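You operate a simulated robot arm through the tools that you are given. There is no shell and no other tool. Be economical: measure what you need, move in short steps, check, and stop when the job is done.

You are at the controls of a simulated two-armed robot. One attempt, no reset.

TASK
Wipe up the spill on the top of the white table with the cloth and put it back.

Only the result counts: the job must be done as asked and must still hold three seconds after the hand-in. Knocking over, shifting, dropping, spilling or breaking anything else fails it. Flat cloth is picked up by pressing the open fingertips on it (5 to 10 N) and closing them slowly along it; thin cloth reads only 2 to 8 mm in the jaws.

THE ROBOT
Two 7-joint arms with two-finger parallel grippers on one trunk, on a base that drives. Base frame: it is fixed to the floor where the robot stands at the start and does not move with it; the origin is under the middle of the robot, x ahead of it, y to its left, z up. Readings come in mm, degrees, newtons and seconds.
The left shoulder is at the start at [50, 161, 1048], the right one opposite. With the tool pointing down near the work surface each hand reaches from about 100 to 680 mm from the robot's upright axis, wherever it stands, measured 20 degrees to its own side. Payload 3.43 kg a hand.
Tool frame (each hand has its own): the origin (TCP) lies between the finger pads and is the grasp point; the fingertips stand 30 mm ahead of it; z points along the fingers, y is the line along which they close. The gripper opens to 94 mm. The fingers are 28 mm wide and 10 mm thick; the gripper's body (50 by 96 mm) begins 55 mm behind the TCP.
Orientation is that of the tool frame in the base frame, as a unit quaternion [x, y, z, w]. With the fingers straight down and closing along the base's y, the tool's x points along the base's -x, its y along +y and its z along -z.

THE INTERFACE
- The arms move only by the tool move_arm. It takes "left_commands", "right_commands" or both (then of equal length, played together; a hand with none holds still); each is a list of rows, each a list of 3 entries, a list of its own where there are three numbers: the opening, from 0 (shut) to 1 (fully open), then the shift along the base's x, y, z in mm, then the turn, a rotation vector about the base's x, y, z in degrees. In form: [[claw, [x, y, z], [rx, ry, rz]], ...]. A call has 1 to 8 rows; each row shifts and turns the commanded pose from where the row before left it. Each row takes 0.2 s and may step no farther than 50 mm and 8.6 degrees from the row before; otherwise, or with a gripper value out of range, the whole call is refused. A pose out of reach is approached as far as the arm can. The call stops where the force on the tool passes 40 N (or 10 N more than at its start, if that is more) or the arm is blocked; 0.2 s more then pass. Each finger travels about 45 mm/s and halts on what it meets, pressing with about 40 N; the grip force reading is that of the motor and also rises with nothing between the fingers. The clock runs only during rows and for 0.2 s after the last one: add rows that do not move to give the fingers time. It gives the time, the measured TCP pose, the force on the tool (base axes), the opening and the grip force at its end, in the units of the frame above (readings bear some noise), with the torque about the TCP (base axes, N m) and any sound that the robot's microphone picked up.
- Cameras (640 x 400 px; columns grow to the right, rows downward): "scene" is now at [109.7, 49.2, 1165.1]; the picture's right is [0.57, -0.82, 0.00], its down [-0.52, -0.36, -0.77] and it looks along [0.63, 0.44, -0.63] (base axes); focal length 266 px, centre (320, 200). "left" rides on the left gripper at [76, -14, -103] in its tool frame; the picture's right is [0.18, 0.98, 0.00], its down [-0.75, 0.14, -0.64] and it looks along [-0.63, 0.12, 0.77] (tool axes); focal length 243 px, centre (320, 200). "right" rides on the right gripper at [76, 14, -102] in its tool frame; the picture's right is [-0.18, 0.98, 0.00], its down [-0.75, -0.14, -0.64] and it looks along [-0.63, -0.12, 0.77] (tool axes); focal length 243 px, centre (320, 200). There is no depth. A picture from a camera that has moved, and an enlarged one, comes with that camera's place and axes in the base frame and with its lens.
- snapshot(camera): a new picture of that camera. It takes no simulated time.
- slide_trunk(by): slides the trunk up (or, below 0, down) by that many mm; the arms and the scene camera ride with it, the base frame stays. It gives what a move gives, with no picture.
- base_move(legs): drives the robot by 1 to 6 legs, each [ahead, left, turn to the left] in mm, mm and degrees, along the robot's own axes; the way and the turn of a leg run together, so that a leg with both is an arc; at most 1500 mm and 180 degrees a leg. The arms and the cameras ride along, it lands a little off, and it stops where it bumps. It gives what a move gives.
- pan_tilt(pan, tilt): turns the head with the scene camera to pan (to the left, within 80 degrees either way) and tilt (down, from -29 to 69), counted from straight ahead of the robot. It gives what a move gives.
- inspect(camera, box): a new picture of the part [left, top, right, bottom] of that camera's present view, enlarged. It takes no simulated time.
- sign_off(): hands the job in; it is judged then, once.

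Work in short steps. Places have to be worked out from the pictures, the camera data and where the tool is seen: move nearer, look again, correct. Check each grasp and each placing, and mend what went wrong. You have 120 turns and 88 pictures in all, those below and enlarged ones among them. Open the grippers and draw the arms clear of the work before you hand the job in, unless the task says otherwise; then end with one line.

The tools are called after "Call:" by a JSON object that holds its "name" and its "arguments". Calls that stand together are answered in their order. move_arm: Moves the arms, as the interface text tells. Its arguments: {"type":"object","properties":{"left_commands":{"type":"array","items":{"type":"array"}},"right_commands":{"type":"array","items":{"type":"array"}}},"required":[]} The other tools are called the same way: slide_trunk (by) slides the trunk up or down; base_move (legs) drives the base; pan_tilt (pan, tilt) turns the head that bears the scene camera; snapshot (camera) takes a picture; inspect (camera, box) takes an enlarged picture of a part of a camera's view; sign_off () hands the job in.

At the start:

```text
clock: 0.0
left_ee_pos: [279.7, 382.7, 944.0]
left_ee_rot: [-0.001, 1.0, -0.001, 0.001]
left_wrist_force: [0.1, 0.2, 0.3]
left_ft_torque: [0.04, 0.01, -0.05]
left_finger_gap: 94.2
left_grip_force: 0.1
right_ee_pos: [403.6, 71.2, 944.1]
right_ee_rot: [0.0, 1.0, 0.001, 0.001]
right_wrist_force: [-0.6, 0.2, 0.0]
right_ft_torque: [-0.02, -0.01, -0.02]
right_finger_gap: 94.3
right_grip_force: 0.1
trunk travel left (down, up): [-75.0, 192.0]
robot x, y, heading: [-1.4, -1.2, -0.0]
head pan, tilt: [34.8, 39.4]
```

scene: 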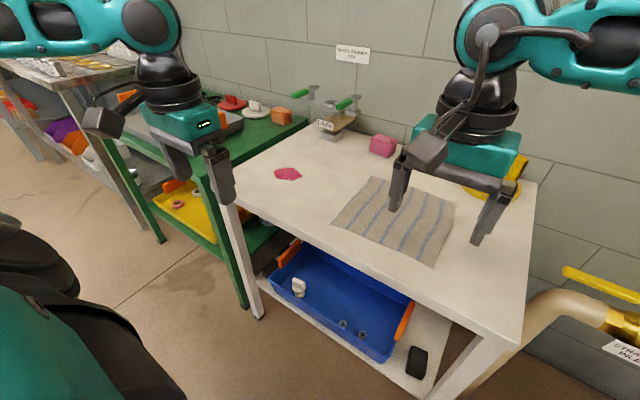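
right: 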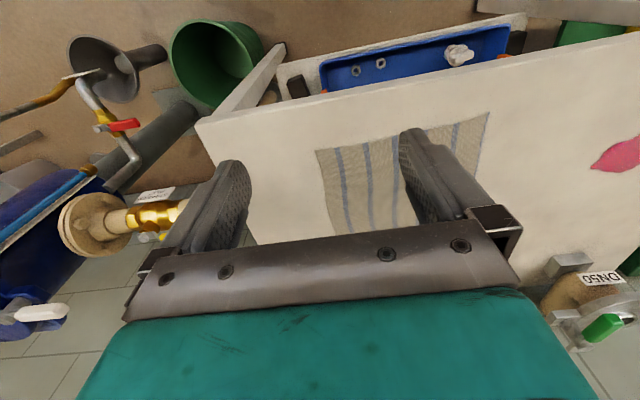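
left: 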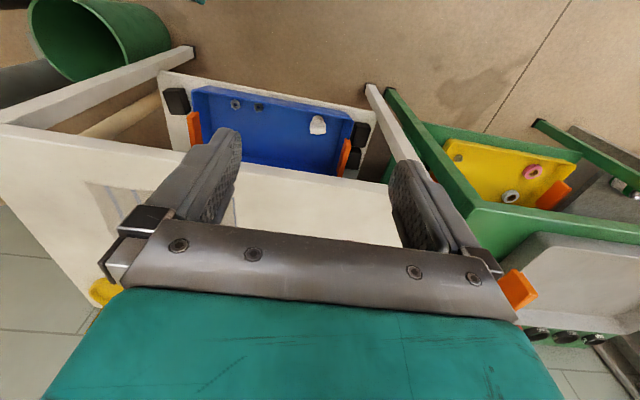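

I'll first look more closely at the table to identify the spill, the cloth and the other objects.

Call:
{"name": "inspect", "arguments": {"camera": "scene", "box": [220, 80, 380, 240]}}

Call:
{"name": "inspect", "arguments": {"camera": "scene", "box": [320, 120, 560, 280]}}

```text
2.50 times, centred on (300, 160) of scene
camera zoom: at [109.7, 49.2, 1165.1], right [0.57, -0.82, 0.0], down [-0.52, -0.36, -0.77], along [0.63, 0.44, -0.63], focal length 666 px, centre (370, 300)
```

zoom: 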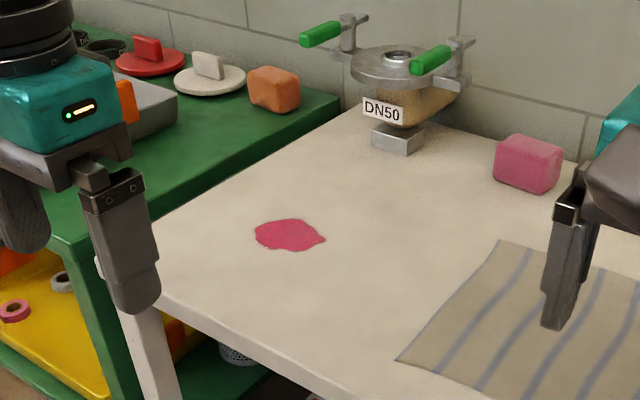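

```text
2.50 times, centred on (440, 200) of scene
camera zoom: at [109.7, 49.2, 1165.1], right [0.57, -0.82, 0.0], down [-0.52, -0.36, -0.77], along [0.63, 0.44, -0.63], focal length 666 px, centre (20, 200)
```

zoom: 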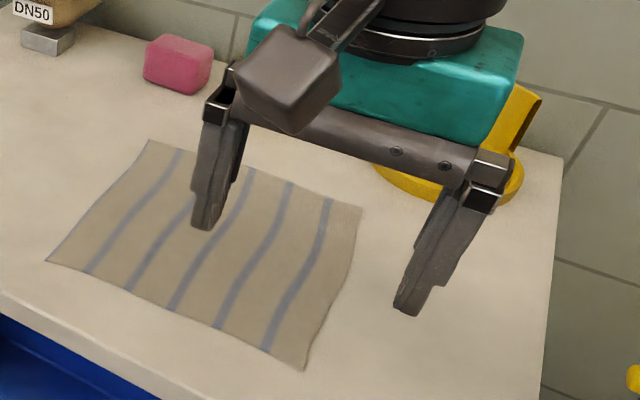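

The spill is a flat pink patch near (632, 540) and the striped cloth spans about x 530–780, y 50–310. Driving left brings the spill within reach; the arms hang high, so nothing is in the way.

Call:
{"name": "base_move", "arguments": {"legs": [[0, 300, 0]]}}

Call:
{"name": "pan_tilt", "arguments": {"pan": 0, "tilt": 50}}

Call:
{"name": "snapshot", "arguments": {"camera": "scene"}}

```text
clock: 2.1
left_ee_pos: [283.7, 685.1, 943.2]
left_ee_rot: [0.002, 1.0, -0.001, 0.001]
left_wrist_force: [1.0, -0.3, 0.4]
left_ft_torque: [0.0, -0.04, 0.01]
left_finger_gap: 94.1
left_grip_force: 0.1
right_ee_pos: [404.0, 374.2, 944.8]
right_ee_rot: [0.003, 1.0, 0.0, 0.0]
right_wrist_force: [-0.3, 0.1, -0.8]
right_ft_torque: [-0.04, -0.03, 0.0]
right_finger_gap: 93.9
right_grip_force: 0.0
trunk travel left (down, up): [-75.0, 192.0]
robot x, y, heading: [1.4, 304.5, -0.4]
head pan, tilt: [34.8, 39.4]
```

```text
clock: 3.1
left_ee_pos: [283.7, 684.6, 943.6]
left_ee_rot: [0.002, 1.0, 0.0, 0.001]
left_wrist_force: [-0.4, -0.5, 0.4]
left_ft_torque: [-0.02, 0.01, 0.02]
left_finger_gap: 94.0
left_grip_force: 0.0
right_ee_pos: [405.6, 373.7, 943.8]
right_ee_rot: [0.003, 1.0, 0.001, 0.0]
right_wrist_force: [0.6, -0.2, 0.0]
right_ft_torque: [0.01, 0.01, 0.04]
right_finger_gap: 94.3
right_grip_force: 0.0
trunk travel left (down, up): [-75.0, 192.0]
robot x, y, heading: [-3.0, 306.8, -0.5]
head pan, tilt: [0.0, 50.0]
```

```text
82 pictures are left
camera scene: at [117.4, 305.7, 1150.1], right [-0.01, -1.0, 0.0], down [-0.77, 0.0, -0.64], along [0.64, 0.0, -0.77], focal length 266 px, centre (320, 200)
```

scene: 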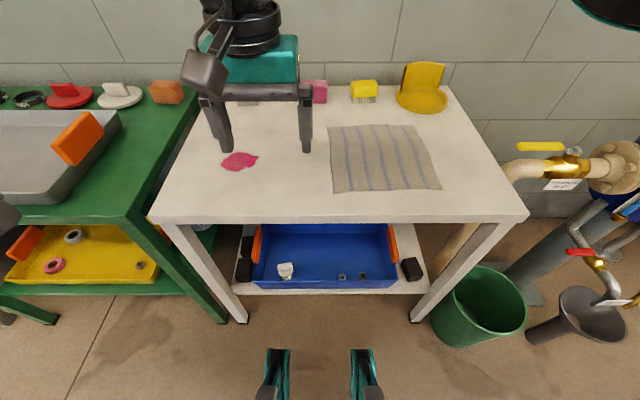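

Comparing parallax across the three views, the tabletop agrees best at z≈740 rather than 691. That puts the spill near (577, 485) and the cloth at x 485–710, y 50–280. I'll move the right arm out of the way and shift the base so the left hand can reach everything.

Call:
{"name": "move_arm", "arguments": {"right_commands": [[1, [-15, -45, 0], [0, 0, 0]], [1, [-15, -45, 0], [0, 0, 0]], [1, [-15, -45, 0], [0, 0, 0]], [1, [-15, -45, 0], [0, 0, 0]], [1, [-15, -45, 0], [0, 0, 0]], [1, [-15, -45, 0], [0, 0, 0]], [1, [-15, -45, 0], [0, 0, 0]], [1, [-15, -45, 0], [0, 0, 0]]]}}

Call:
{"name": "base_move", "arguments": {"legs": [[0, -100, 0], [40, 0, 0]]}}

Call:
{"name": "snapshot", "arguments": {"camera": "scene"}}

```text
clock: 4.9
left_ee_pos: [282.6, 686.1, 944.3]
left_ee_rot: [0.002, 1.0, 0.0, 0.001]
left_wrist_force: [0.0, -0.2, 0.8]
left_ft_torque: [0.0, 0.0, 0.02]
left_finger_gap: 94.1
left_grip_force: 0.0
right_ee_pos: [285.4, 12.3, 942.8]
right_ee_rot: [0.003, 1.0, 0.0, 0.001]
right_wrist_force: [0.0, 0.0, 0.3]
right_ft_torque: [0.01, 0.02, 0.0]
right_finger_gap: 94.1
right_grip_force: 0.0
trunk travel left (down, up): [-75.0, 192.0]
robot x, y, heading: [0.4, 306.0, -0.2]
head pan, tilt: [0.0, 50.0]
```

```text
clock: 6.5
left_ee_pos: [322.5, 583.7, 943.2]
left_ee_rot: [0.004, 1.0, -0.002, 0.001]
left_wrist_force: [0.9, 0.2, 0.1]
left_ft_torque: [-0.02, 0.03, 0.01]
left_finger_gap: 94.0
left_grip_force: 0.1
right_ee_pos: [323.7, -88.1, 943.5]
right_ee_rot: [0.006, 1.0, 0.0, 0.001]
right_wrist_force: [0.0, 0.9, -0.3]
right_ft_torque: [-0.03, 0.0, 0.02]
right_finger_gap: 94.1
right_grip_force: 0.1
trunk travel left (down, up): [-75.0, 192.0]
robot x, y, heading: [40.6, 206.4, -0.5]
head pan, tilt: [0.0, 50.0]
```

```text
81 pictures are left
camera scene: at [156.2, 205.2, 1150.0], right [-0.01, -1.0, 0.0], down [-0.77, 0.01, -0.64], along [0.64, -0.01, -0.77], focal length 266 px, centre (320, 200)
```

scene: 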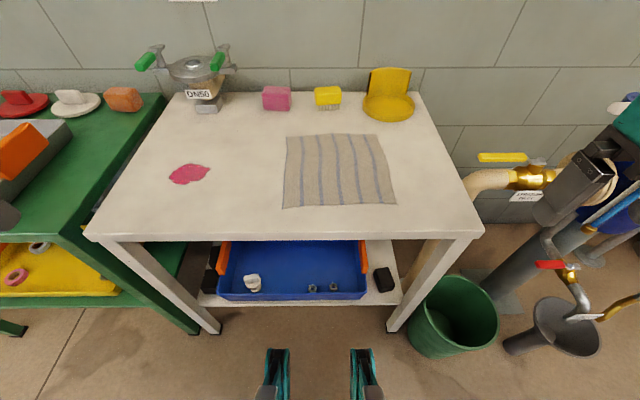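

With the table at z≈741 all views now agree: spill (574, 484), left cloth edge running (476, 278) to (709, 287). I'm moving the left hand above the left edge of the cloth.

Call:
{"name": "move_arm", "arguments": {"left_commands": [[0.55, [32, -37, 0], [0, 0, 0]], [0.55, [32, -37, 0], [0, 0, 0]], [0.55, [32, -37, 0], [0, 0, 0]], [0.55, [32, -37, 0], [0, 0, 0]], [0.55, [32, -37, 0], [0, 0, 0]], [0.55, [32, -37, 0], [0, 0, 0]], [0.55, [32, -37, 0], [0, 0, 0]], [0.55, [32, -37, 0], [0, 0, 0]]]}}

Call:
{"name": "move_arm", "arguments": {"left_commands": [[0.55, [14, -37, -25], [0, 0, 0]], [0.55, [0, 0, -40], [0, 0, 0]], [0.55, [0, 0, -40], [0, 0, 0]], [0.55, [0, 0, 0], [0, 0, 0]]]}}

Call:
{"name": "snapshot", "arguments": {"camera": "left"}}

Call:
{"name": "snapshot", "arguments": {"camera": "scene"}}

```text
clock: 8.3
left_ee_pos: [522.1, 350.8, 945.0]
left_ee_rot: [0.004, 1.0, -0.001, 0.001]
left_wrist_force: [-0.1, 0.7, 0.1]
left_ft_torque: [-0.01, 0.01, -0.01]
left_finger_gap: 51.9
left_grip_force: 0.1
left hand out of reach, approached as far as the arm can: row 7, 8
right_ee_pos: [323.8, -88.1, 943.7]
right_ee_rot: [0.005, 1.0, 0.002, 0.0]
right_wrist_force: [-0.3, 0.4, -0.5]
right_ft_torque: [0.0, -0.02, 0.02]
right_finger_gap: 93.9
right_grip_force: 0.1
trunk travel left (down, up): [-75.0, 192.0]
robot x, y, heading: [38.4, 207.7, -0.5]
head pan, tilt: [0.0, 50.0]
```

```text
clock: 9.3
left_ee_pos: [503.8, 360.9, 846.0]
left_ee_rot: [0.003, 1.0, -0.001, 0.001]
left_wrist_force: [-0.6, -0.7, 0.1]
left_ft_torque: [-0.01, -0.02, -0.02]
left_finger_gap: 51.6
left_grip_force: 0.1
left hand out of reach, approached as far as the arm can: row 1, 2, 3
right_ee_pos: [322.9, -88.9, 943.1]
right_ee_rot: [0.005, 1.0, 0.001, 0.0]
right_wrist_force: [0.8, -0.3, -0.4]
right_ft_torque: [-0.04, 0.01, 0.01]
right_finger_gap: 93.7
right_grip_force: 0.1
trunk travel left (down, up): [-75.0, 192.0]
robot x, y, heading: [40.7, 207.2, -0.6]
head pan, tilt: [0.0, 50.0]
```

```text
80 pictures are left
camera left: at [426.5, 347.4, 948.2], right [-0.18, 0.98, 0.0], down [0.75, 0.14, 0.64], along [0.63, 0.11, -0.77], focal length 243 px, centre (320, 200)
```

left: 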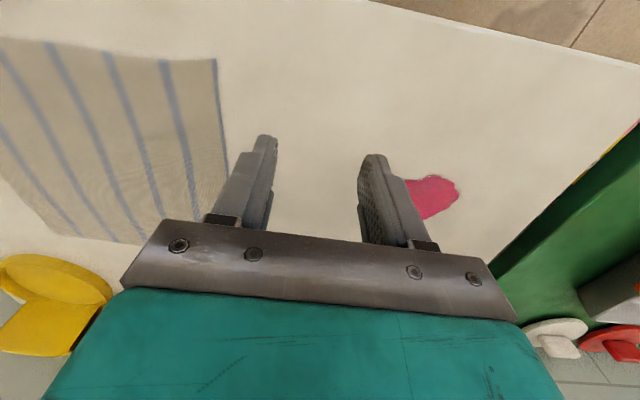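

```text
79 pictures are left
camera scene: at [155.9, 205.1, 1150.0], right [-0.01, -1.0, 0.0], down [-0.77, 0.01, -0.64], along [0.64, -0.01, -0.77], focal length 266 px, centre (320, 200)
```

scene: 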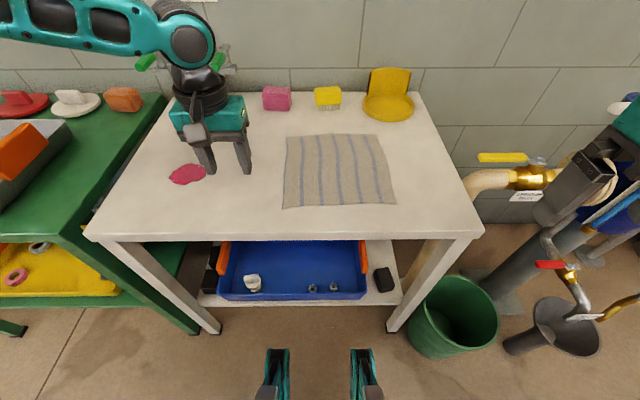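

The arm reported the pose out of reach at (504, 361), which is likely a posture limit rather than distance. I'll probe which directions are still open.

Call:
{"name": "move_arm", "arguments": {"left_commands": [[0.55, [0, -40, 0], [0, 0, 0]], [0.55, [0, -40, 0], [0, 0, 0]], [0.55, [0, 0, 0], [0, 0, 0]]]}}

```text
clock: 10.1
left_ee_pos: [473.3, 331.7, 870.1]
left_ee_rot: [0.004, 1.0, -0.001, 0.001]
left_wrist_force: [-0.3, 0.1, -0.3]
left_ft_torque: [-0.03, 0.02, -0.01]
left_finger_gap: 51.8
left_grip_force: 0.2
left hand out of reach, approached as far as the arm can: row 1, 2
right_ee_pos: [323.7, -87.5, 943.5]
right_ee_rot: [0.005, 1.0, 0.001, 0.0]
right_wrist_force: [0.3, 0.4, 0.8]
right_ft_torque: [0.01, 0.0, -0.02]
right_finger_gap: 94.1
right_grip_force: 0.1
trunk travel left (down, up): [-75.0, 192.0]
robot x, y, heading: [39.9, 204.1, -0.5]
head pan, tilt: [0.0, 50.0]
```

It looks like a joint-limit path problem. I'll pull the hand back nearer the body, go inward there, and then extend forward.

Call:
{"name": "move_arm", "arguments": {"left_commands": [[0.55, [-45, 0, 15], [0, 0, 0]], [0.55, [-45, 0, 15], [0, 0, 0]], [0.55, [0, 0, 15], [0, 0, 0]], [0.55, [0, 0, 15], [0, 0, 0]], [0.55, [0, 0, 0], [0, 0, 0]]]}}

```text
clock: 11.3
left_ee_pos: [384.1, 330.0, 927.5]
left_ee_rot: [0.003, 1.0, 0.0, 0.002]
left_wrist_force: [0.3, 1.0, -0.3]
left_ft_torque: [0.0, -0.03, 0.0]
left_finger_gap: 51.5
left_grip_force: 0.0
right_ee_pos: [323.7, -89.6, 943.0]
right_ee_rot: [0.006, 1.0, 0.002, 0.0]
right_wrist_force: [0.8, 0.2, 0.3]
right_ft_torque: [-0.02, 0.0, 0.01]
right_finger_gap: 94.0
right_grip_force: 0.0
trunk travel left (down, up): [-75.0, 192.0]
robot x, y, heading: [41.3, 203.0, -0.7]
head pan, tilt: [0.0, 50.0]
```

Call:
{"name": "move_arm", "arguments": {"left_commands": [[0.55, [0, -40, 0], [0, 0, 0]], [0.55, [0, -40, 0], [0, 0, 0]], [0.55, [40, 0, 0], [0, 0, 0]], [0.55, [40, 0, 0], [0, 0, 0]], [0.55, [40, 0, 0], [0, 0, 0]], [0.55, [40, 0, 0], [0, 0, 0]], [0.55, [40, 0, 0], [0, 0, 0]], [0.55, [0, 0, 0], [0, 0, 0]]]}}

```text
clock: 13.1
left_ee_pos: [535.2, 359.7, 937.5]
left_ee_rot: [0.003, 1.0, -0.001, 0.001]
left_wrist_force: [0.3, 0.3, 0.2]
left_ft_torque: [-0.01, -0.01, -0.03]
left_finger_gap: 51.8
left_grip_force: 0.1
left hand out of reach, approached as far as the arm can: row 2, 3, 4, 5, 6, 7
right_ee_pos: [323.9, -88.3, 942.4]
right_ee_rot: [0.004, 1.0, 0.001, 0.0]
right_wrist_force: [-0.4, -0.3, -0.3]
right_ft_torque: [-0.02, -0.02, -0.02]
right_finger_gap: 94.1
right_grip_force: 0.0
trunk travel left (down, up): [-75.0, 192.0]
robot x, y, heading: [36.7, 207.3, -0.6]
head pan, tilt: [0.0, 50.0]
```

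The limit seems to come from the wrist yaw when the hand moves inward. I'll test whether turning the tool clockwise frees it.

Call:
{"name": "move_arm", "arguments": {"left_commands": [[0.55, [0, 0, 0], [0, 0, -8]], [0.55, [0, 0, 0], [0, 0, -8]], [0.55, [0, 0, 0], [0, 0, -8]], [0.55, [0, 0, 0], [0, 0, -8]], [0.55, [10, -40, 0], [0, 0, 0]], [0.55, [10, -40, 0], [0, 0, 0]], [0.55, [10, -30, 0], [0, 0, 0]], [0.55, [0, 0, 0], [0, 0, 0]]]}}

```text
clock: 14.9
left_ee_pos: [504.1, 336.8, 942.6]
left_ee_rot: [0.28, 0.96, -0.002, 0.001]
left_wrist_force: [-0.1, 0.1, 0.2]
left_ft_torque: [-0.01, -0.03, -0.02]
left_finger_gap: 51.6
left_grip_force: 0.0
left hand out of reach, approached as far as the arm can: row 5, 6, 7
right_ee_pos: [323.8, -88.9, 943.8]
right_ee_rot: [0.005, 1.0, 0.001, 0.0]
right_wrist_force: [0.5, 0.2, -0.6]
right_ft_torque: [-0.02, 0.01, 0.02]
right_finger_gap: 94.0
right_grip_force: 0.1
trunk travel left (down, up): [-75.0, 192.0]
robot x, y, heading: [40.5, 204.0, -0.6]
head pan, tilt: [0.0, 50.0]
```

Yaw isn't the cause, so the limit is at the shoulder. I'll turn the hand back and drive the base right so the cloth edge lies on the left arm's own side.

Call:
{"name": "move_arm", "arguments": {"left_commands": [[0.55, [0, 14, 0], [0, 0, 8]], [0.55, [0, 10, 0], [0, 0, 8]], [0.55, [0, 0, 0], [0, 0, 8]], [0.55, [0, 0, 0], [0, 0, 8]]]}}

Call:
{"name": "base_move", "arguments": {"legs": [[0, -155, 0.5]]}}

```text
clock: 15.9
left_ee_pos: [505.0, 360.8, 940.3]
left_ee_rot: [0.003, 1.0, -0.001, 0.001]
left_wrist_force: [0.4, 1.1, -0.6]
left_ft_torque: [0.0, 0.01, -0.01]
left_finger_gap: 51.5
left_grip_force: 0.1
right_ee_pos: [323.4, -88.6, 942.4]
right_ee_rot: [0.005, 1.0, 0.001, 0.0]
right_wrist_force: [-0.2, 0.1, -0.5]
right_ft_torque: [-0.01, -0.04, -0.05]
right_finger_gap: 93.9
right_grip_force: 0.1
trunk travel left (down, up): [-75.0, 192.0]
robot x, y, heading: [37.8, 205.1, -0.6]
head pan, tilt: [0.0, 50.0]
```

```text
clock: 17.3
left_ee_pos: [502.8, 206.4, 941.5]
left_ee_rot: [-0.001, 1.0, -0.001, 0.001]
left_wrist_force: [0.0, 0.9, 0.4]
left_ft_torque: [0.0, -0.01, -0.01]
left_finger_gap: 51.8
left_grip_force: 0.1
right_ee_pos: [324.8, -244.9, 942.9]
right_ee_rot: [0.002, 1.0, 0.001, 0.0]
right_wrist_force: [-0.2, -0.4, -0.1]
right_ft_torque: [-0.01, 0.02, 0.01]
right_finger_gap: 94.3
right_grip_force: 0.0
trunk travel left (down, up): [-75.0, 192.0]
robot x, y, heading: [36.6, 43.9, -0.4]
head pan, tilt: [0.0, 50.0]
```

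The left hand is now at (503, 206). I'll move it over the cloth edge at (590, 246) and lower it to z≈800.

Call:
{"name": "move_arm", "arguments": {"left_commands": [[0.55, [30, 14, -25], [0, 0, 0]], [0.55, [30, 14, -25], [0, 0, 0]], [0.55, [28, 12, -30], [0, 0, 0]], [0.55, [0, 0, -30], [0, 0, 0]], [0.55, [0, 0, -30], [0, 0, 0]], [0.55, [0, 0, 0], [0, 0, 0]]]}}

Call:
{"name": "snapshot", "arguments": {"camera": "left"}}

Call:
{"name": "snapshot", "arguments": {"camera": "scene"}}

```text
clock: 18.7
left_ee_pos: [550.3, 275.5, 816.1]
left_ee_rot: [0.0, 1.0, -0.002, 0.0]
left_wrist_force: [0.1, 0.5, -0.9]
left_ft_torque: [0.0, 0.04, -0.01]
left_finger_gap: 51.6
left_grip_force: 0.1
left hand out of reach, approached as far as the arm can: row 2, 3, 4, 5
right_ee_pos: [325.7, -244.9, 943.2]
right_ee_rot: [0.002, 1.0, 0.001, 0.0]
right_wrist_force: [-0.5, -0.7, 0.5]
right_ft_torque: [-0.01, -0.04, -0.02]
right_finger_gap: 93.8
right_grip_force: 0.1
trunk travel left (down, up): [-75.0, 192.0]
robot x, y, heading: [40.8, 47.2, -0.1]
head pan, tilt: [0.0, 50.0]
```

```text
78 pictures are left
camera left: at [473.6, 260.6, 919.6], right [-0.18, 0.98, 0.0], down [0.75, 0.14, 0.64], along [0.63, 0.12, -0.77], focal length 243 px, centre (320, 200)
```

left: 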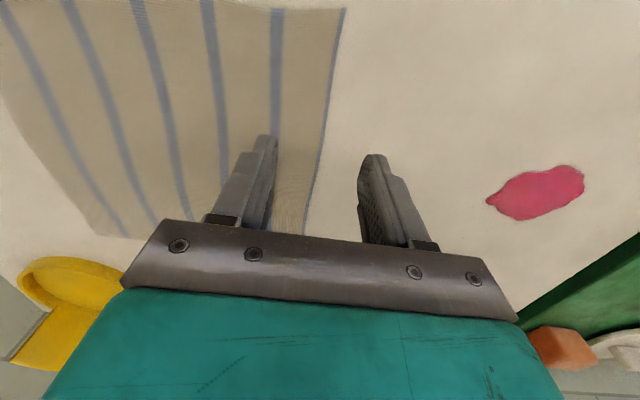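

```text
77 pictures are left
camera scene: at [155.0, 47.6, 1150.0], right [0.0, -1.0, 0.0], down [-0.77, 0.0, -0.64], along [0.64, 0.0, -0.77], focal length 266 px, centre (320, 200)
```

scene: 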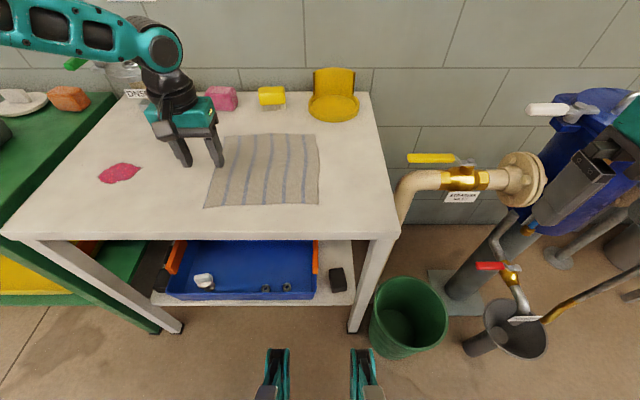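

At this height the forearm is nearly horizontal, so the wrist flexion is limiting the reach. Raising the trunk so the arm comes down from above should extend it.

Call:
{"name": "slide_trunk", "arguments": {"by": 150}}

Call:
{"name": "move_arm", "arguments": {"left_commands": [[0.55, [10, -4, -40], [0, 0, 0]], [0.55, [10, -8, -40], [0, 0, 0]], [0.55, [10, -8, -40], [0, 0, 0]], [0.55, [10, -8, -30], [0, 0, 0]], [0.55, [0, 0, 0], [0, 0, 0]]]}}

Call:
{"name": "snapshot", "arguments": {"camera": "left"}}

```text
clock: 20.5
left_ee_pos: [550.0, 274.5, 966.2]
left_ee_rot: [0.0, 1.0, -0.002, 0.001]
left_wrist_force: [0.3, -0.3, 0.9]
left_ft_torque: [0.02, -0.03, 0.01]
left_finger_gap: 51.8
left_grip_force: 0.0
right_ee_pos: [323.6, -244.8, 1092.5]
right_ee_rot: [0.002, 1.0, 0.002, -0.001]
right_wrist_force: [-0.6, 0.6, -0.7]
right_ft_torque: [-0.01, -0.02, -0.02]
right_finger_gap: 94.1
right_grip_force: 0.1
trunk travel left (down, up): [-225.0, 42.0]
robot x, y, heading: [40.2, 48.1, -0.2]
head pan, tilt: [0.0, 50.0]
```

```text
clock: 21.7
left_ee_pos: [509.9, 302.4, 895.6]
left_ee_rot: [-0.001, 1.0, -0.001, 0.001]
left_wrist_force: [0.1, 0.2, 0.0]
left_ft_torque: [-0.01, -0.01, 0.02]
left_finger_gap: 51.5
left_grip_force: 0.1
left hand out of reach, approached as far as the arm can: row 1, 2, 3, 4
right_ee_pos: [324.0, -244.2, 1093.9]
right_ee_rot: [0.002, 1.0, 0.001, -0.001]
right_wrist_force: [0.0, -1.1, -0.1]
right_ft_torque: [-0.01, 0.0, 0.03]
right_finger_gap: 94.2
right_grip_force: 0.1
trunk travel left (down, up): [-225.0, 42.0]
robot x, y, heading: [38.1, 44.8, -0.2]
head pan, tilt: [0.0, 50.0]
```

```text
76 pictures are left
camera left: at [432.9, 288.7, 998.0], right [-0.18, 0.98, 0.0], down [0.75, 0.14, 0.64], along [0.63, 0.12, -0.77], focal length 243 px, centre (320, 200)
```

left: 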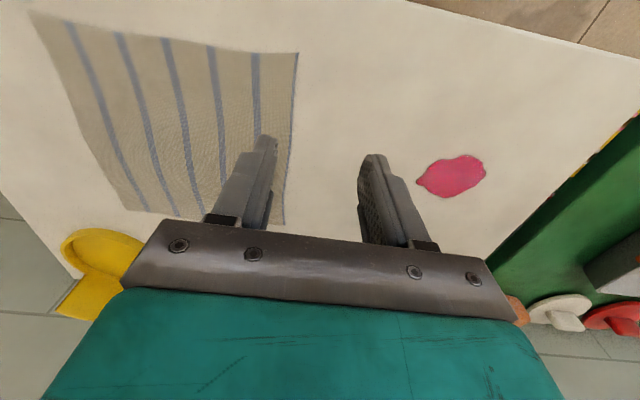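

Raising made it worse, so the arm seems stuck in a poor posture with the elbow out. I'll retract to a home-like pose, put the trunk back, and re-extend with the hand out at its own side.

Call:
{"name": "move_arm", "arguments": {"left_commands": [[0.55, [-38, 24, 40], [0, 0, 0]], [0.55, [-38, 24, 40], [0, 0, 0]], [0.55, [-38, 24, 40], [0, 0, 0]], [0.55, [-38, 24, 40], [0, 0, 0]], [0.55, [-38, 24, 38], [0, 0, 0]], [0.55, [0, 0, 0], [0, 0, 0]]]}}

Call:
{"name": "slide_trunk", "arguments": {"by": -150}}

Call:
{"name": "snapshot", "arguments": {"camera": "scene"}}

```text
refused: row 1 steps farther than a row can; nothing moved
```

```text
clock: 23.0
left_ee_pos: [514.7, 299.9, 770.9]
left_ee_rot: [-0.001, 1.0, -0.004, 0.009]
left_wrist_force: [-2.3, -0.3, 12.0]
left_ft_torque: [-0.36, 0.18, -0.1]
left_finger_gap: 51.9
left_grip_force: 0.2
right_ee_pos: [325.2, -244.4, 962.5]
right_ee_rot: [0.001, 1.0, 0.0, 0.0]
right_wrist_force: [0.3, 0.3, 0.3]
right_ft_torque: [-0.03, -0.01, 0.01]
right_finger_gap: 93.9
right_grip_force: 0.0
trunk travel left (down, up): [-94.0, 173.0]
robot x, y, heading: [39.5, 47.9, -0.1]
head pan, tilt: [0.0, 50.0]
stopped: the force on the tool passed its limit (the readings are from after the stop); the commanded pose is now the measured one
```

```text
75 pictures are left
camera scene: at [154.5, 47.6, 1169.0], right [0.0, -1.0, 0.0], down [-0.77, 0.0, -0.64], along [0.64, 0.0, -0.77], focal length 266 px, centre (320, 200)
```

scene: 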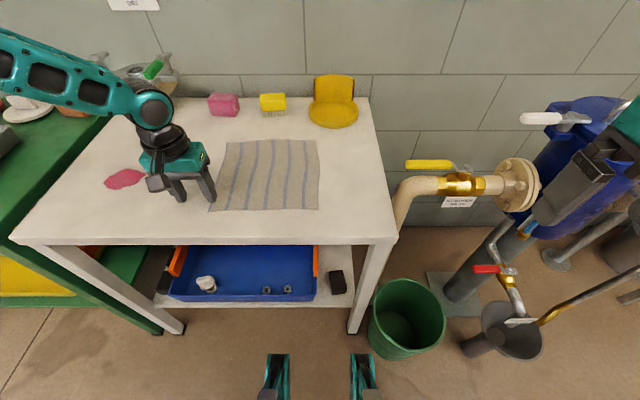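

My batched trunk move touched down gently (12 N). That confirms the table at z≈741, with the tips 30 mm ahead of z=771. I'll lift straight up and retract in legal steps.

Call:
{"name": "move_arm", "arguments": {"left_commands": [[0.55, [0, 0, 35], [0, 0, 0]], [0.55, [0, 0, 35], [0, 0, 0]], [0.55, [-35, 20, 25], [0, 0, 0]], [0.55, [-35, 20, 25], [0, 0, 0]], [0.55, [-35, 20, 10], [0, 0, 0]], [0.55, [-35, 20, 10], [0, 0, 0]], [0.55, [-35, 20, 0], [0, 0, 0]], [0.55, [0, 0, 0], [0, 0, 0]]]}}

```text
clock: 24.8
left_ee_pos: [339.6, 403.3, 910.6]
left_ee_rot: [0.001, 1.0, -0.004, 0.007]
left_wrist_force: [0.2, 0.1, 0.1]
left_ft_torque: [0.02, -0.04, -0.04]
left_finger_gap: 51.3
left_grip_force: 0.1
right_ee_pos: [325.0, -245.0, 962.6]
right_ee_rot: [0.002, 1.0, 0.001, 0.001]
right_wrist_force: [0.1, 1.0, -0.3]
right_ft_torque: [0.01, 0.01, 0.01]
right_finger_gap: 93.9
right_grip_force: 0.0
trunk travel left (down, up): [-94.0, 173.0]
robot x, y, heading: [36.6, 49.2, 0.1]
head pan, tilt: [0.0, 50.0]
```

Now I'll test extension along the arm's favoured direction (about 20° to its own side).

Call:
{"name": "move_arm", "arguments": {"left_commands": [[0.55, [10, -40, 0], [0, 0, 0]], [0.55, [10, -40, 0], [0, 0, 0]], [0.55, [10, -40, 0], [0, 0, 0]], [0.55, [40, 0, -10], [0, 0, 0]], [0.55, [40, 0, -10], [0, 0, 0]], [0.55, [40, 0, -10], [0, 0, 0]], [0.55, [40, 0, -10], [0, 0, 0]], [0.55, [40, 0, 0], [0, 0, 0]]]}}

Call:
{"name": "move_arm", "arguments": {"left_commands": [[0.55, [20, 0, 0], [0, 0, 0]], [0.55, [20, 0, 0], [0, 0, 0]], [0.55, [20, 0, 0], [0, 0, 0]]]}}

Call:
{"name": "snapshot", "arguments": {"camera": "scene"}}

```text
clock: 26.6
left_ee_pos: [569.3, 282.8, 865.5]
left_ee_rot: [0.001, 1.0, -0.004, 0.006]
left_wrist_force: [0.2, -0.6, 0.2]
left_ft_torque: [-0.01, 0.03, 0.0]
left_finger_gap: 51.6
left_grip_force: 0.1
right_ee_pos: [324.4, -244.3, 962.9]
right_ee_rot: [0.001, 1.0, 0.001, -0.001]
right_wrist_force: [1.0, 0.1, 0.5]
right_ft_torque: [-0.02, -0.01, 0.0]
right_finger_gap: 93.9
right_grip_force: 0.0
trunk travel left (down, up): [-94.0, 173.0]
robot x, y, heading: [36.3, 46.2, -0.2]
head pan, tilt: [0.0, 50.0]
```

```text
clock: 27.4
left_ee_pos: [592.3, 302.7, 882.4]
left_ee_rot: [0.0, 1.0, -0.005, 0.008]
left_wrist_force: [-0.1, 0.5, 0.0]
left_ft_torque: [-0.02, -0.02, 0.0]
left_finger_gap: 51.7
left_grip_force: 0.0
left hand out of reach, approached as far as the arm can: row 1, 2, 3
right_ee_pos: [324.8, -243.6, 963.8]
right_ee_rot: [0.002, 1.0, 0.001, 0.0]
right_wrist_force: [-0.4, 1.2, 0.2]
right_ft_torque: [-0.01, 0.0, -0.01]
right_finger_gap: 93.9
right_grip_force: 0.0
trunk travel left (down, up): [-94.0, 173.0]
robot x, y, heading: [41.8, 49.8, -0.2]
head pan, tilt: [0.0, 50.0]
```

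```text
74 pictures are left
camera scene: at [155.0, 47.7, 1169.2], right [0.0, -1.0, 0.0], down [-0.77, 0.0, -0.64], along [0.64, 0.0, -0.77], focal length 266 px, centre (320, 200)
```

scene: 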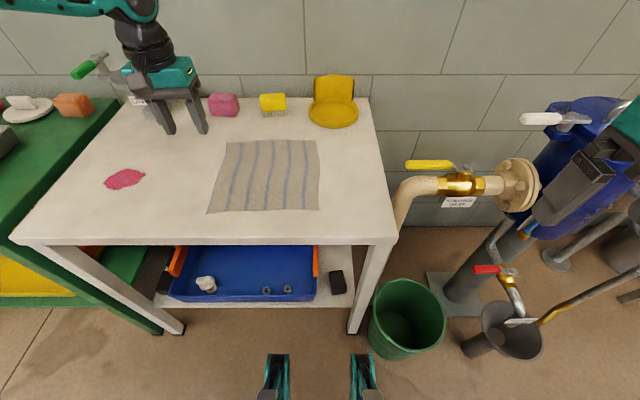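

Reach is about 470–510 mm ahead of the base at table height. The feet (front at about x 360) still clear the table legs (x≈445), so I'll drive 50 mm ahead with the hand raised.

Call:
{"name": "move_arm", "arguments": {"left_commands": [[0.55, [-40, -20, 0], [0, 0, 0]], [0.55, [-40, -10, 0], [0, 0, 0]], [0.55, [0, 0, 0], [0, 0, 0]]]}}

Call:
{"name": "base_move", "arguments": {"legs": [[50, 0, 0]]}}

```text
clock: 28.2
left_ee_pos: [511.7, 270.6, 883.0]
left_ee_rot: [0.0, 1.0, -0.005, 0.007]
left_wrist_force: [0.7, 0.9, 0.3]
left_ft_torque: [0.0, 0.01, 0.04]
left_finger_gap: 51.9
left_grip_force: 0.0
right_ee_pos: [325.9, -244.0, 962.4]
right_ee_rot: [0.002, 1.0, 0.001, 0.0]
right_wrist_force: [-0.6, -0.2, 0.4]
right_ft_torque: [0.0, 0.03, 0.02]
right_finger_gap: 94.0
right_grip_force: 0.1
trunk travel left (down, up): [-94.0, 173.0]
robot x, y, heading: [37.4, 50.1, -0.0]
head pan, tilt: [0.0, 50.0]
```

```text
clock: 29.2
left_ee_pos: [559.9, 270.3, 882.3]
left_ee_rot: [-0.002, 1.0, -0.005, 0.006]
left_wrist_force: [0.6, -0.7, -0.4]
left_ft_torque: [0.01, 0.02, 0.01]
left_finger_gap: 51.7
left_grip_force: 0.0
right_ee_pos: [373.8, -244.8, 961.6]
right_ee_rot: [0.001, 1.0, 0.001, 0.0]
right_wrist_force: [0.2, -0.7, 0.0]
right_ft_torque: [0.01, 0.01, 0.0]
right_finger_gap: 94.2
right_grip_force: 0.0
trunk travel left (down, up): [-94.0, 173.0]
robot x, y, heading: [85.8, 49.4, -0.0]
head pan, tilt: [0.0, 50.0]
```

The hand is at (560, 270). I'll shift to about (580, 240) and descend to just above the cloth.

Call:
{"name": "move_arm", "arguments": {"left_commands": [[0.55, [10, -15, -25], [0, 0, 0]], [0.55, [5, -15, -25], [0, 0, 0]], [0.55, [0, 0, -25], [0, 0, 0]], [0.55, [0, 0, -15], [0, 0, 0]], [0.55, [0, 0, 0], [0, 0, 0]]]}}

Call:
{"name": "snapshot", "arguments": {"camera": "left"}}

Call:
{"name": "snapshot", "arguments": {"camera": "scene"}}

```text
clock: 30.4
left_ee_pos: [561.1, 254.8, 802.8]
left_ee_rot: [-0.001, 1.0, -0.006, 0.008]
left_wrist_force: [-0.3, 0.2, -0.2]
left_ft_torque: [0.03, -0.03, 0.02]
left_finger_gap: 51.8
left_grip_force: 0.0
left hand out of reach, approached as far as the arm can: row 2, 3, 4
right_ee_pos: [374.1, -245.0, 962.3]
right_ee_rot: [0.001, 1.0, 0.001, 0.0]
right_wrist_force: [0.4, -0.1, 0.0]
right_ft_torque: [0.0, -0.01, -0.01]
right_finger_gap: 94.1
right_grip_force: 0.0
trunk travel left (down, up): [-94.0, 173.0]
robot x, y, heading: [90.0, 42.3, -0.2]
head pan, tilt: [0.0, 50.0]
```

```text
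73 pictures are left
camera left: at [482.0, 241.3, 905.2], right [-0.18, 0.98, -0.01], down [0.74, 0.15, 0.65], along [0.64, 0.11, -0.76], focal length 243 px, centre (320, 200)
```

left: 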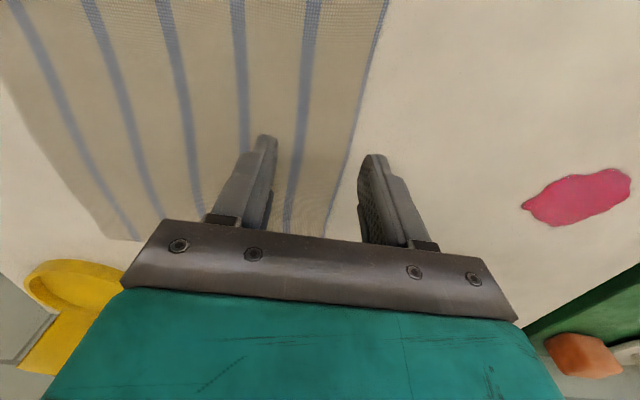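

```text
72 pictures are left
camera scene: at [203.5, 47.7, 1169.2], right [0.0, -1.0, 0.0], down [-0.77, 0.0, -0.64], along [0.64, 0.0, -0.77], focal length 266 px, centre (320, 200)
```

scene: 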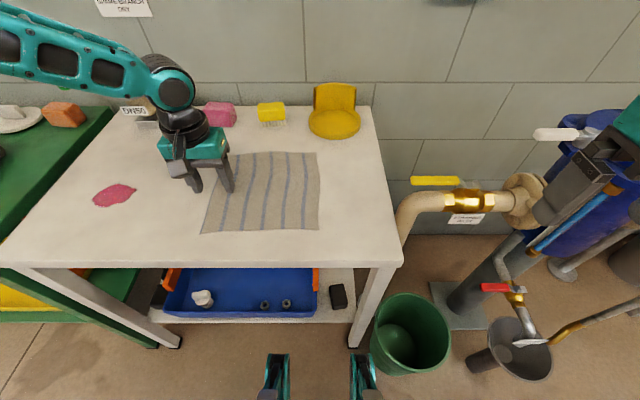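

The arm reaches poorly inward, and the bucket sits close to the right foot, so I shouldn't drive further right. I'll retract the hand, back up, move left and turn the robot about 40° right. That puts the cloth and the spill both on the left arm's good side.

Call:
{"name": "move_arm", "arguments": {"left_commands": [[0.55, [0, 0, 45], [0, 0, 0]], [0.55, [0, 0, 45], [0, 0, 0]], [0.55, [-40, 25, 0], [0, 0, 0]], [0.55, [-40, 25, 0], [0, 0, 0]], [0.55, [-40, 25, 0], [0, 0, 0]], [0.55, [-40, 25, 0], [0, 0, 0]], [0.55, [0, 30, 0], [0, 0, 0]], [0.55, [0, 0, 0], [0, 0, 0]]]}}

Call:
{"name": "base_move", "arguments": {"legs": [[-50, 0, 0], [0, 155, 0], [0, 0, -40]]}}

Call:
{"name": "pan_tilt", "arguments": {"pan": 40, "tilt": 50}}

Call:
{"name": "snapshot", "arguments": {"camera": "scene"}}

```text
clock: 32.2
left_ee_pos: [399.2, 383.2, 896.4]
left_ee_rot: [0.0, 1.0, -0.004, 0.007]
left_wrist_force: [0.2, 0.5, 0.1]
left_ft_torque: [0.0, -0.03, 0.0]
left_finger_gap: 51.8
left_grip_force: 0.0
right_ee_pos: [374.0, -243.8, 963.9]
right_ee_rot: [0.001, 1.0, 0.001, 0.0]
right_wrist_force: [0.1, 0.3, 0.1]
right_ft_torque: [0.04, 0.0, 0.01]
right_finger_gap: 93.9
right_grip_force: 0.0
trunk travel left (down, up): [-94.0, 173.0]
robot x, y, heading: [82.8, 48.2, -0.2]
head pan, tilt: [0.0, 50.0]
```

```text
clock: 36.0
left_ee_pos: [496.5, 252.9, 895.4]
left_ee_rot: [0.352, 0.936, -0.005, 0.005]
left_wrist_force: [0.6, 0.4, 0.1]
left_ft_torque: [0.0, 0.0, 0.04]
left_finger_gap: 51.6
left_grip_force: 0.1
right_ee_pos: [62.1, -202.7, 962.4]
right_ee_rot: [0.352, 0.936, 0.001, 0.001]
right_wrist_force: [0.1, -0.4, 0.3]
right_ft_torque: [0.0, -0.02, -0.02]
right_finger_gap: 94.0
right_grip_force: 0.1
trunk travel left (down, up): [-94.0, 173.0]
robot x, y, heading: [39.2, 200.7, -41.2]
head pan, tilt: [0.0, 50.0]
```

```text
clock: 37.1
left_ee_pos: [497.0, 254.1, 896.0]
left_ee_rot: [0.351, 0.936, -0.007, 0.005]
left_wrist_force: [-0.8, 0.0, 0.9]
left_ft_torque: [-0.01, 0.03, 0.01]
left_finger_gap: 51.8
left_grip_force: 0.1
right_ee_pos: [61.7, -203.3, 962.6]
right_ee_rot: [0.353, 0.936, 0.001, 0.0]
right_wrist_force: [0.3, 0.4, 0.6]
right_ft_torque: [0.02, -0.01, 0.01]
right_finger_gap: 93.9
right_grip_force: 0.0
trunk travel left (down, up): [-94.0, 173.0]
robot x, y, heading: [38.4, 202.6, -41.2]
head pan, tilt: [40.0, 50.0]
```

```text
71 pictures are left
camera scene: at [145.1, 178.1, 1169.2], right [-0.02, -1.0, 0.0], down [-0.77, 0.02, -0.64], along [0.64, -0.01, -0.77], focal length 266 px, centre (320, 200)
```

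scene: 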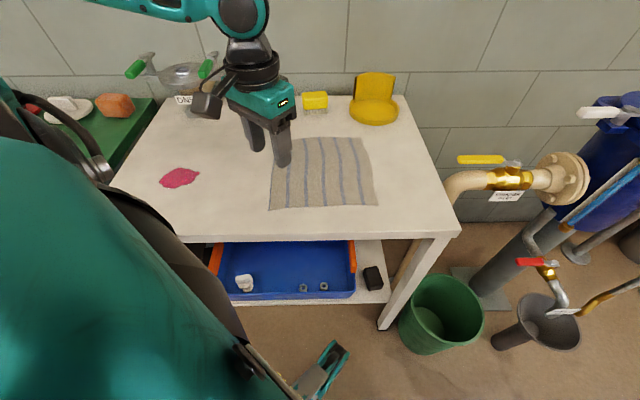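

The base is set well at heading −41°, and the hand is over the cloth. I'll rotate the tool back about +41° so the fingers close along base y, and move to (585, 243).

Call:
{"name": "move_arm", "arguments": {"left_commands": [[0.55, [20, 0, 0], [0, 0, 8.2]], [0.55, [20, -5, 0], [0, 0, 8.2]], [0.55, [20, -5, -10], [0, 0, 8.2]], [0.55, [20, 0, -15], [0, 0, 8.2]], [0.55, [8, 0, -20], [0, 0, 8.2]], [0.55, [0, 0, -20], [0, 0, 0]], [0.55, [0, 0, -20], [0, 0, 0]], [0.55, [0, 0, 0], [0, 0, 0]]]}}

Call:
{"name": "snapshot", "arguments": {"camera": "left"}}

```text
clock: 38.9
left_ee_pos: [582.2, 242.2, 812.0]
left_ee_rot: [0.0, 1.0, -0.005, 0.007]
left_wrist_force: [-0.4, 0.8, 0.5]
left_ft_torque: [-0.01, -0.01, -0.01]
left_finger_gap: 51.6
left_grip_force: 0.1
right_ee_pos: [62.4, -203.7, 962.6]
right_ee_rot: [0.353, 0.936, 0.001, 0.0]
right_wrist_force: [-0.6, 0.9, 0.1]
right_ft_torque: [-0.04, -0.04, 0.0]
right_finger_gap: 93.9
right_grip_force: 0.0
trunk travel left (down, up): [-94.0, 173.0]
robot x, y, heading: [38.5, 207.6, -41.2]
head pan, tilt: [40.0, 50.0]
```

```text
70 pictures are left
camera left: at [504.7, 228.3, 914.1], right [-0.18, 0.98, -0.01], down [0.74, 0.15, 0.65], along [0.64, 0.11, -0.76], focal length 243 px, centre (320, 200)
```

left: 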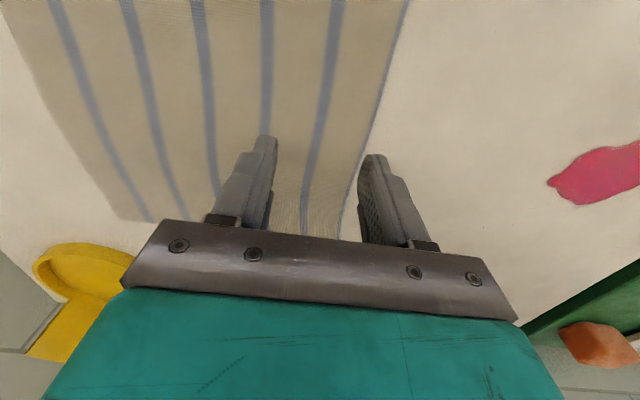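

Reach is fine here. The cloth edge is at y≈278 at this x, so I'll shift 12 mm inward so that both fingers land on cloth, then descend to just above it.

Call:
{"name": "move_arm", "arguments": {"left_commands": [[0.55, [0, -12, -12], [0, 0, 0]], [0.55, [0, 0, -15], [0, 0, 0]], [0.55, [0, 0, -8], [0, 0, 0]], [0.55, [0, 0, -4], [0, 0, 0]], [0.55, [0, 0, -3], [0, 0, 0]], [0.55, [0, 0, 0], [0, 0, 0]]]}}

```text
clock: 40.3
left_ee_pos: [585.7, 228.7, 771.9]
left_ee_rot: [0.0, 1.0, -0.005, 0.008]
left_wrist_force: [0.5, 0.5, 14.8]
left_ft_torque: [0.48, 0.14, 0.0]
left_finger_gap: 51.9
left_grip_force: 0.1
right_ee_pos: [62.6, -202.9, 963.5]
right_ee_rot: [0.353, 0.936, 0.0, 0.001]
right_wrist_force: [-0.1, 0.1, 0.2]
right_ft_torque: [0.02, -0.02, -0.01]
right_finger_gap: 93.9
right_grip_force: 0.0
trunk travel left (down, up): [-94.0, 173.0]
robot x, y, heading: [37.5, 203.3, -41.3]
head pan, tilt: [40.0, 50.0]
```

There is contact at 15 N, but the torque shows the +y finger carrying the load (about 0.9° of tilt). I'll level that, ease the force slightly, and check.

Call:
{"name": "move_arm", "arguments": {"left_commands": [[0.55, [0, 0, 1], [0.9, 0, 0]], [0.55, [0, 0, -0.5], [0, 0, 0]], [0.55, [0, 0, 0], [0, 0, 0]]]}}

```text
clock: 41.1
left_ee_pos: [584.9, 229.8, 772.1]
left_ee_rot: [0.0, 1.0, 0.003, 0.009]
left_wrist_force: [3.2, -2.1, 15.7]
left_ft_torque: [-0.32, 0.09, 0.08]
left_finger_gap: 51.6
left_grip_force: 0.1
right_ee_pos: [60.5, -202.7, 963.7]
right_ee_rot: [0.353, 0.936, 0.0, 0.0]
right_wrist_force: [0.5, -0.8, 0.0]
right_ft_torque: [-0.04, 0.03, 0.01]
right_finger_gap: 93.7
right_grip_force: 0.0
trunk travel left (down, up): [-94.0, 173.0]
robot x, y, heading: [37.5, 206.5, -41.2]
head pan, tilt: [40.0, 50.0]
```

The load is more balanced now. I'll trim the tilt back a little, ease up 1 mm to about 8 N, and close slowly along the cloth.

Call:
{"name": "move_arm", "arguments": {"left_commands": [[0.55, [0, 0, 0.8], [-0.3, 0, 0]], [0.5, [0, 0, 0], [0, 0, 0]], [0.42, [0, 0, 0], [0, 0, 0]], [0.34, [0, 0, 0], [0, 0, 0]], [0.26, [0, 0, 0], [0, 0, 0]]]}}

Call:
{"name": "inspect", "arguments": {"camera": "left", "box": [200, 50, 480, 240]}}

```text
clock: 42.3
left_ee_pos: [583.5, 229.8, 772.1]
left_ee_rot: [0.001, 1.0, 0.001, 0.007]
left_wrist_force: [-0.1, -0.8, 11.2]
left_ft_torque: [0.13, 0.09, 0.01]
left_finger_gap: 23.5
left_grip_force: 0.0
right_ee_pos: [61.5, -201.8, 962.4]
right_ee_rot: [0.353, 0.936, 0.0, 0.002]
right_wrist_force: [0.5, 0.0, 0.8]
right_ft_torque: [-0.01, 0.04, -0.02]
right_finger_gap: 94.4
right_grip_force: 0.0
trunk travel left (down, up): [-94.0, 173.0]
robot x, y, heading: [39.2, 203.4, -41.4]
head pan, tilt: [40.0, 50.0]
```

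```text
2.11 times, centred on (340, 145) of left
camera zoom: at [506.0, 215.8, 873.3], right [-0.18, 0.98, 0.0], down [0.74, 0.14, 0.65], along [0.64, 0.12, -0.76], focal length 511 px, centre (278, 316)
```

zoom: 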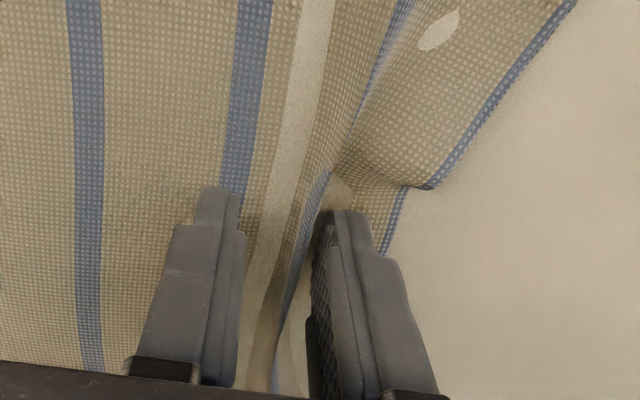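

The cloth is folding up between the fingers nicely. I'll finish closing slowly.

Call:
{"name": "move_arm", "arguments": {"left_commands": [[0.2, [0, 0, 0], [0, 0, 0]], [0.13, [0, 0, 0], [0, 0, 0]], [0.06, [0, 0, 0], [0, 0, 0]], [0, [0, 0, 0], [0, 0, 0]], [0, [0, 0, 0], [0, 0, 0]], [0, [0, 0, 0], [0, 0, 0]]]}}

Call:
{"name": "inspect", "arguments": {"camera": "left", "box": [200, 50, 480, 240]}}

```text
clock: 43.7
left_ee_pos: [583.9, 229.7, 772.0]
left_ee_rot: [0.001, 1.0, 0.001, 0.008]
left_wrist_force: [-0.4, 2.4, 9.6]
left_ft_torque: [0.15, 0.13, -0.04]
left_finger_gap: 1.9
left_grip_force: 36.8
right_ee_pos: [61.6, -202.8, 962.5]
right_ee_rot: [0.352, 0.936, 0.001, 0.001]
right_wrist_force: [-0.4, -0.5, 0.1]
right_ft_torque: [-0.01, -0.02, 0.02]
right_finger_gap: 94.1
right_grip_force: 0.1
trunk travel left (down, up): [-94.0, 173.0]
robot x, y, heading: [38.1, 208.0, -41.4]
head pan, tilt: [40.0, 50.0]
```

```text
2.11 times, centred on (340, 145) of left
camera zoom: at [506.2, 216.1, 873.3], right [-0.18, 0.98, 0.0], down [0.74, 0.14, 0.65], along [0.64, 0.12, -0.76], focal length 511 px, centre (278, 316)
```

zoom: 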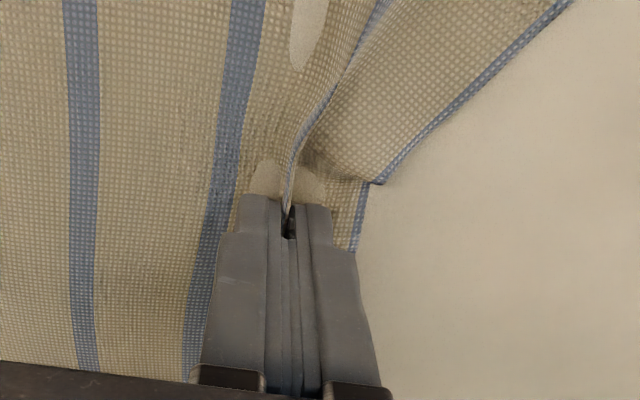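

The gap reads 1.9 mm with a fold in the jaws. I'll lift 30 mm to test the grip.

Call:
{"name": "move_arm", "arguments": {"left_commands": [[0, [0, 0, 10], [0, 0, 0]], [0, [0, 0, 10], [0, 0, 0]], [0, [0, 0, 10], [0, 0, 0]], [0, [0, 0, 0], [0, 0, 0]]]}}

Call:
{"name": "snapshot", "arguments": {"camera": "left"}}

Call:
{"name": "inspect", "arguments": {"camera": "scene", "box": [140, 90, 440, 278]}}

```text
clock: 44.7
left_ee_pos: [586.6, 231.5, 800.2]
left_ee_rot: [0.002, 1.0, 0.001, 0.007]
left_wrist_force: [0.6, -0.3, -0.3]
left_ft_torque: [0.04, 0.01, 0.02]
left_finger_gap: 2.3
left_grip_force: 36.6
right_ee_pos: [62.7, -202.9, 963.6]
right_ee_rot: [0.352, 0.936, 0.001, 0.0]
right_wrist_force: [-0.1, 0.0, 1.2]
right_ft_torque: [0.03, 0.0, 0.02]
right_finger_gap: 94.2
right_grip_force: 0.1
trunk travel left (down, up): [-94.0, 173.0]
robot x, y, heading: [39.4, 203.4, -41.1]
head pan, tilt: [40.0, 50.0]
```

```text
67 pictures are left
camera left: at [508.3, 216.8, 902.3], right [-0.18, 0.98, 0.0], down [0.75, 0.14, 0.65], along [0.64, 0.12, -0.76], focal length 243 px, centre (320, 200)
```

left: 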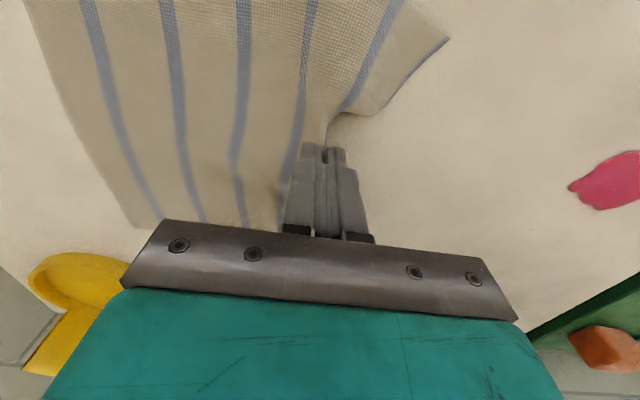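

```text
2.13 times, centred on (290, 184) of scene
camera zoom: at [145.1, 178.1, 1169.2], right [-0.02, -1.0, 0.0], down [-0.77, 0.02, -0.64], along [0.64, -0.01, -0.77], focal length 567 px, centre (384, 234)
```

zoom: 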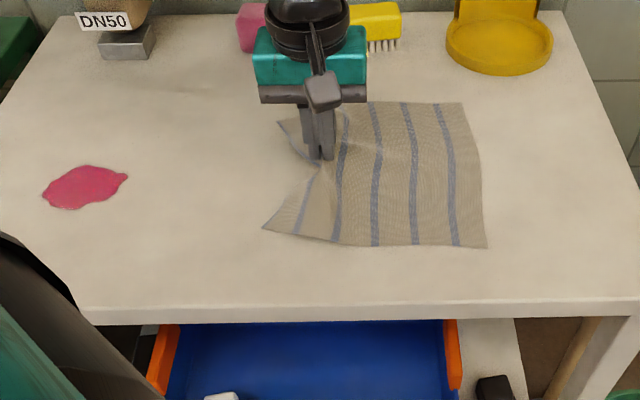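

The grip holds. I'll lower to just above the table and drag the cloth left toward the spill (which spans about x 540–610, y 443–534).

Call:
{"name": "move_arm", "arguments": {"left_commands": [[0, [0, 15, -10], [0, 0, 0]], [0, [-2, 28, -10], [0, 0, 0]], [0, [-2, 28, 0], [0, 0, 0]], [0, [-2, 28, 0], [0, 0, 0]], [0, [-2, 28, 0], [0, 0, 0]], [0, [-2, 28, 0], [0, 0, 0]], [0, [0, 28, 0], [0, 0, 0]], [0, [0, 0, 0], [0, 0, 0]]]}}

Call:
{"name": "inspect", "arguments": {"camera": "scene", "box": [140, 90, 440, 278]}}

```text
clock: 46.5
left_ee_pos: [575.3, 413.6, 779.9]
left_ee_rot: [0.001, 1.0, 0.001, 0.007]
left_wrist_force: [-0.4, 0.4, 0.6]
left_ft_torque: [-0.05, 0.0, -0.01]
left_finger_gap: 2.2
left_grip_force: 37.0
right_ee_pos: [62.1, -202.0, 963.0]
right_ee_rot: [0.353, 0.936, 0.001, 0.0]
right_wrist_force: [0.3, 0.4, 0.8]
right_ft_torque: [0.02, -0.02, -0.01]
right_finger_gap: 93.9
right_grip_force: 0.1
trunk travel left (down, up): [-94.0, 173.0]
robot x, y, heading: [38.6, 204.1, -41.1]
head pan, tilt: [40.0, 50.0]
```

```text
2.13 times, centred on (290, 184) of scene
camera zoom: at [145.0, 178.1, 1169.2], right [-0.02, -1.0, 0.0], down [-0.77, 0.02, -0.64], along [0.64, -0.01, -0.77], focal length 567 px, centre (384, 234)
```

zoom: 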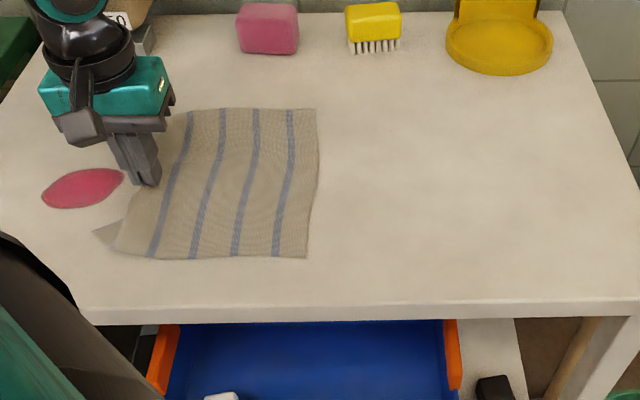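

The cloth follows nicely. Now I'll press lightly (TCP about 772) and sweep across the spill.

Call:
{"name": "move_arm", "arguments": {"left_commands": [[0, [0, 20, -4], [0, 0, 0]], [0, [0, 5, -3], [0, 0, 0]], [0, [0, 15, 0], [0, 0, 0]], [0, [0, 15, 0], [0, 0, 0]], [0, [0, 0, 0], [0, 0, 0]]]}}

```text
clock: 47.7
left_ee_pos: [574.2, 470.7, 772.7]
left_ee_rot: [0.0, 1.0, 0.002, 0.008]
left_wrist_force: [-1.1, -2.1, 5.4]
left_ft_torque: [-0.13, -0.02, 0.03]
left_finger_gap: 2.3
left_grip_force: 37.0
right_ee_pos: [63.1, -203.1, 962.7]
right_ee_rot: [0.353, 0.936, 0.001, 0.001]
right_wrist_force: [0.4, 0.4, 0.1]
right_ft_torque: [0.01, -0.03, -0.02]
right_finger_gap: 94.1
right_grip_force: 0.1
trunk travel left (down, up): [-94.0, 173.0]
robot x, y, heading: [33.6, 205.2, -41.1]
head pan, tilt: [40.0, 50.0]
```

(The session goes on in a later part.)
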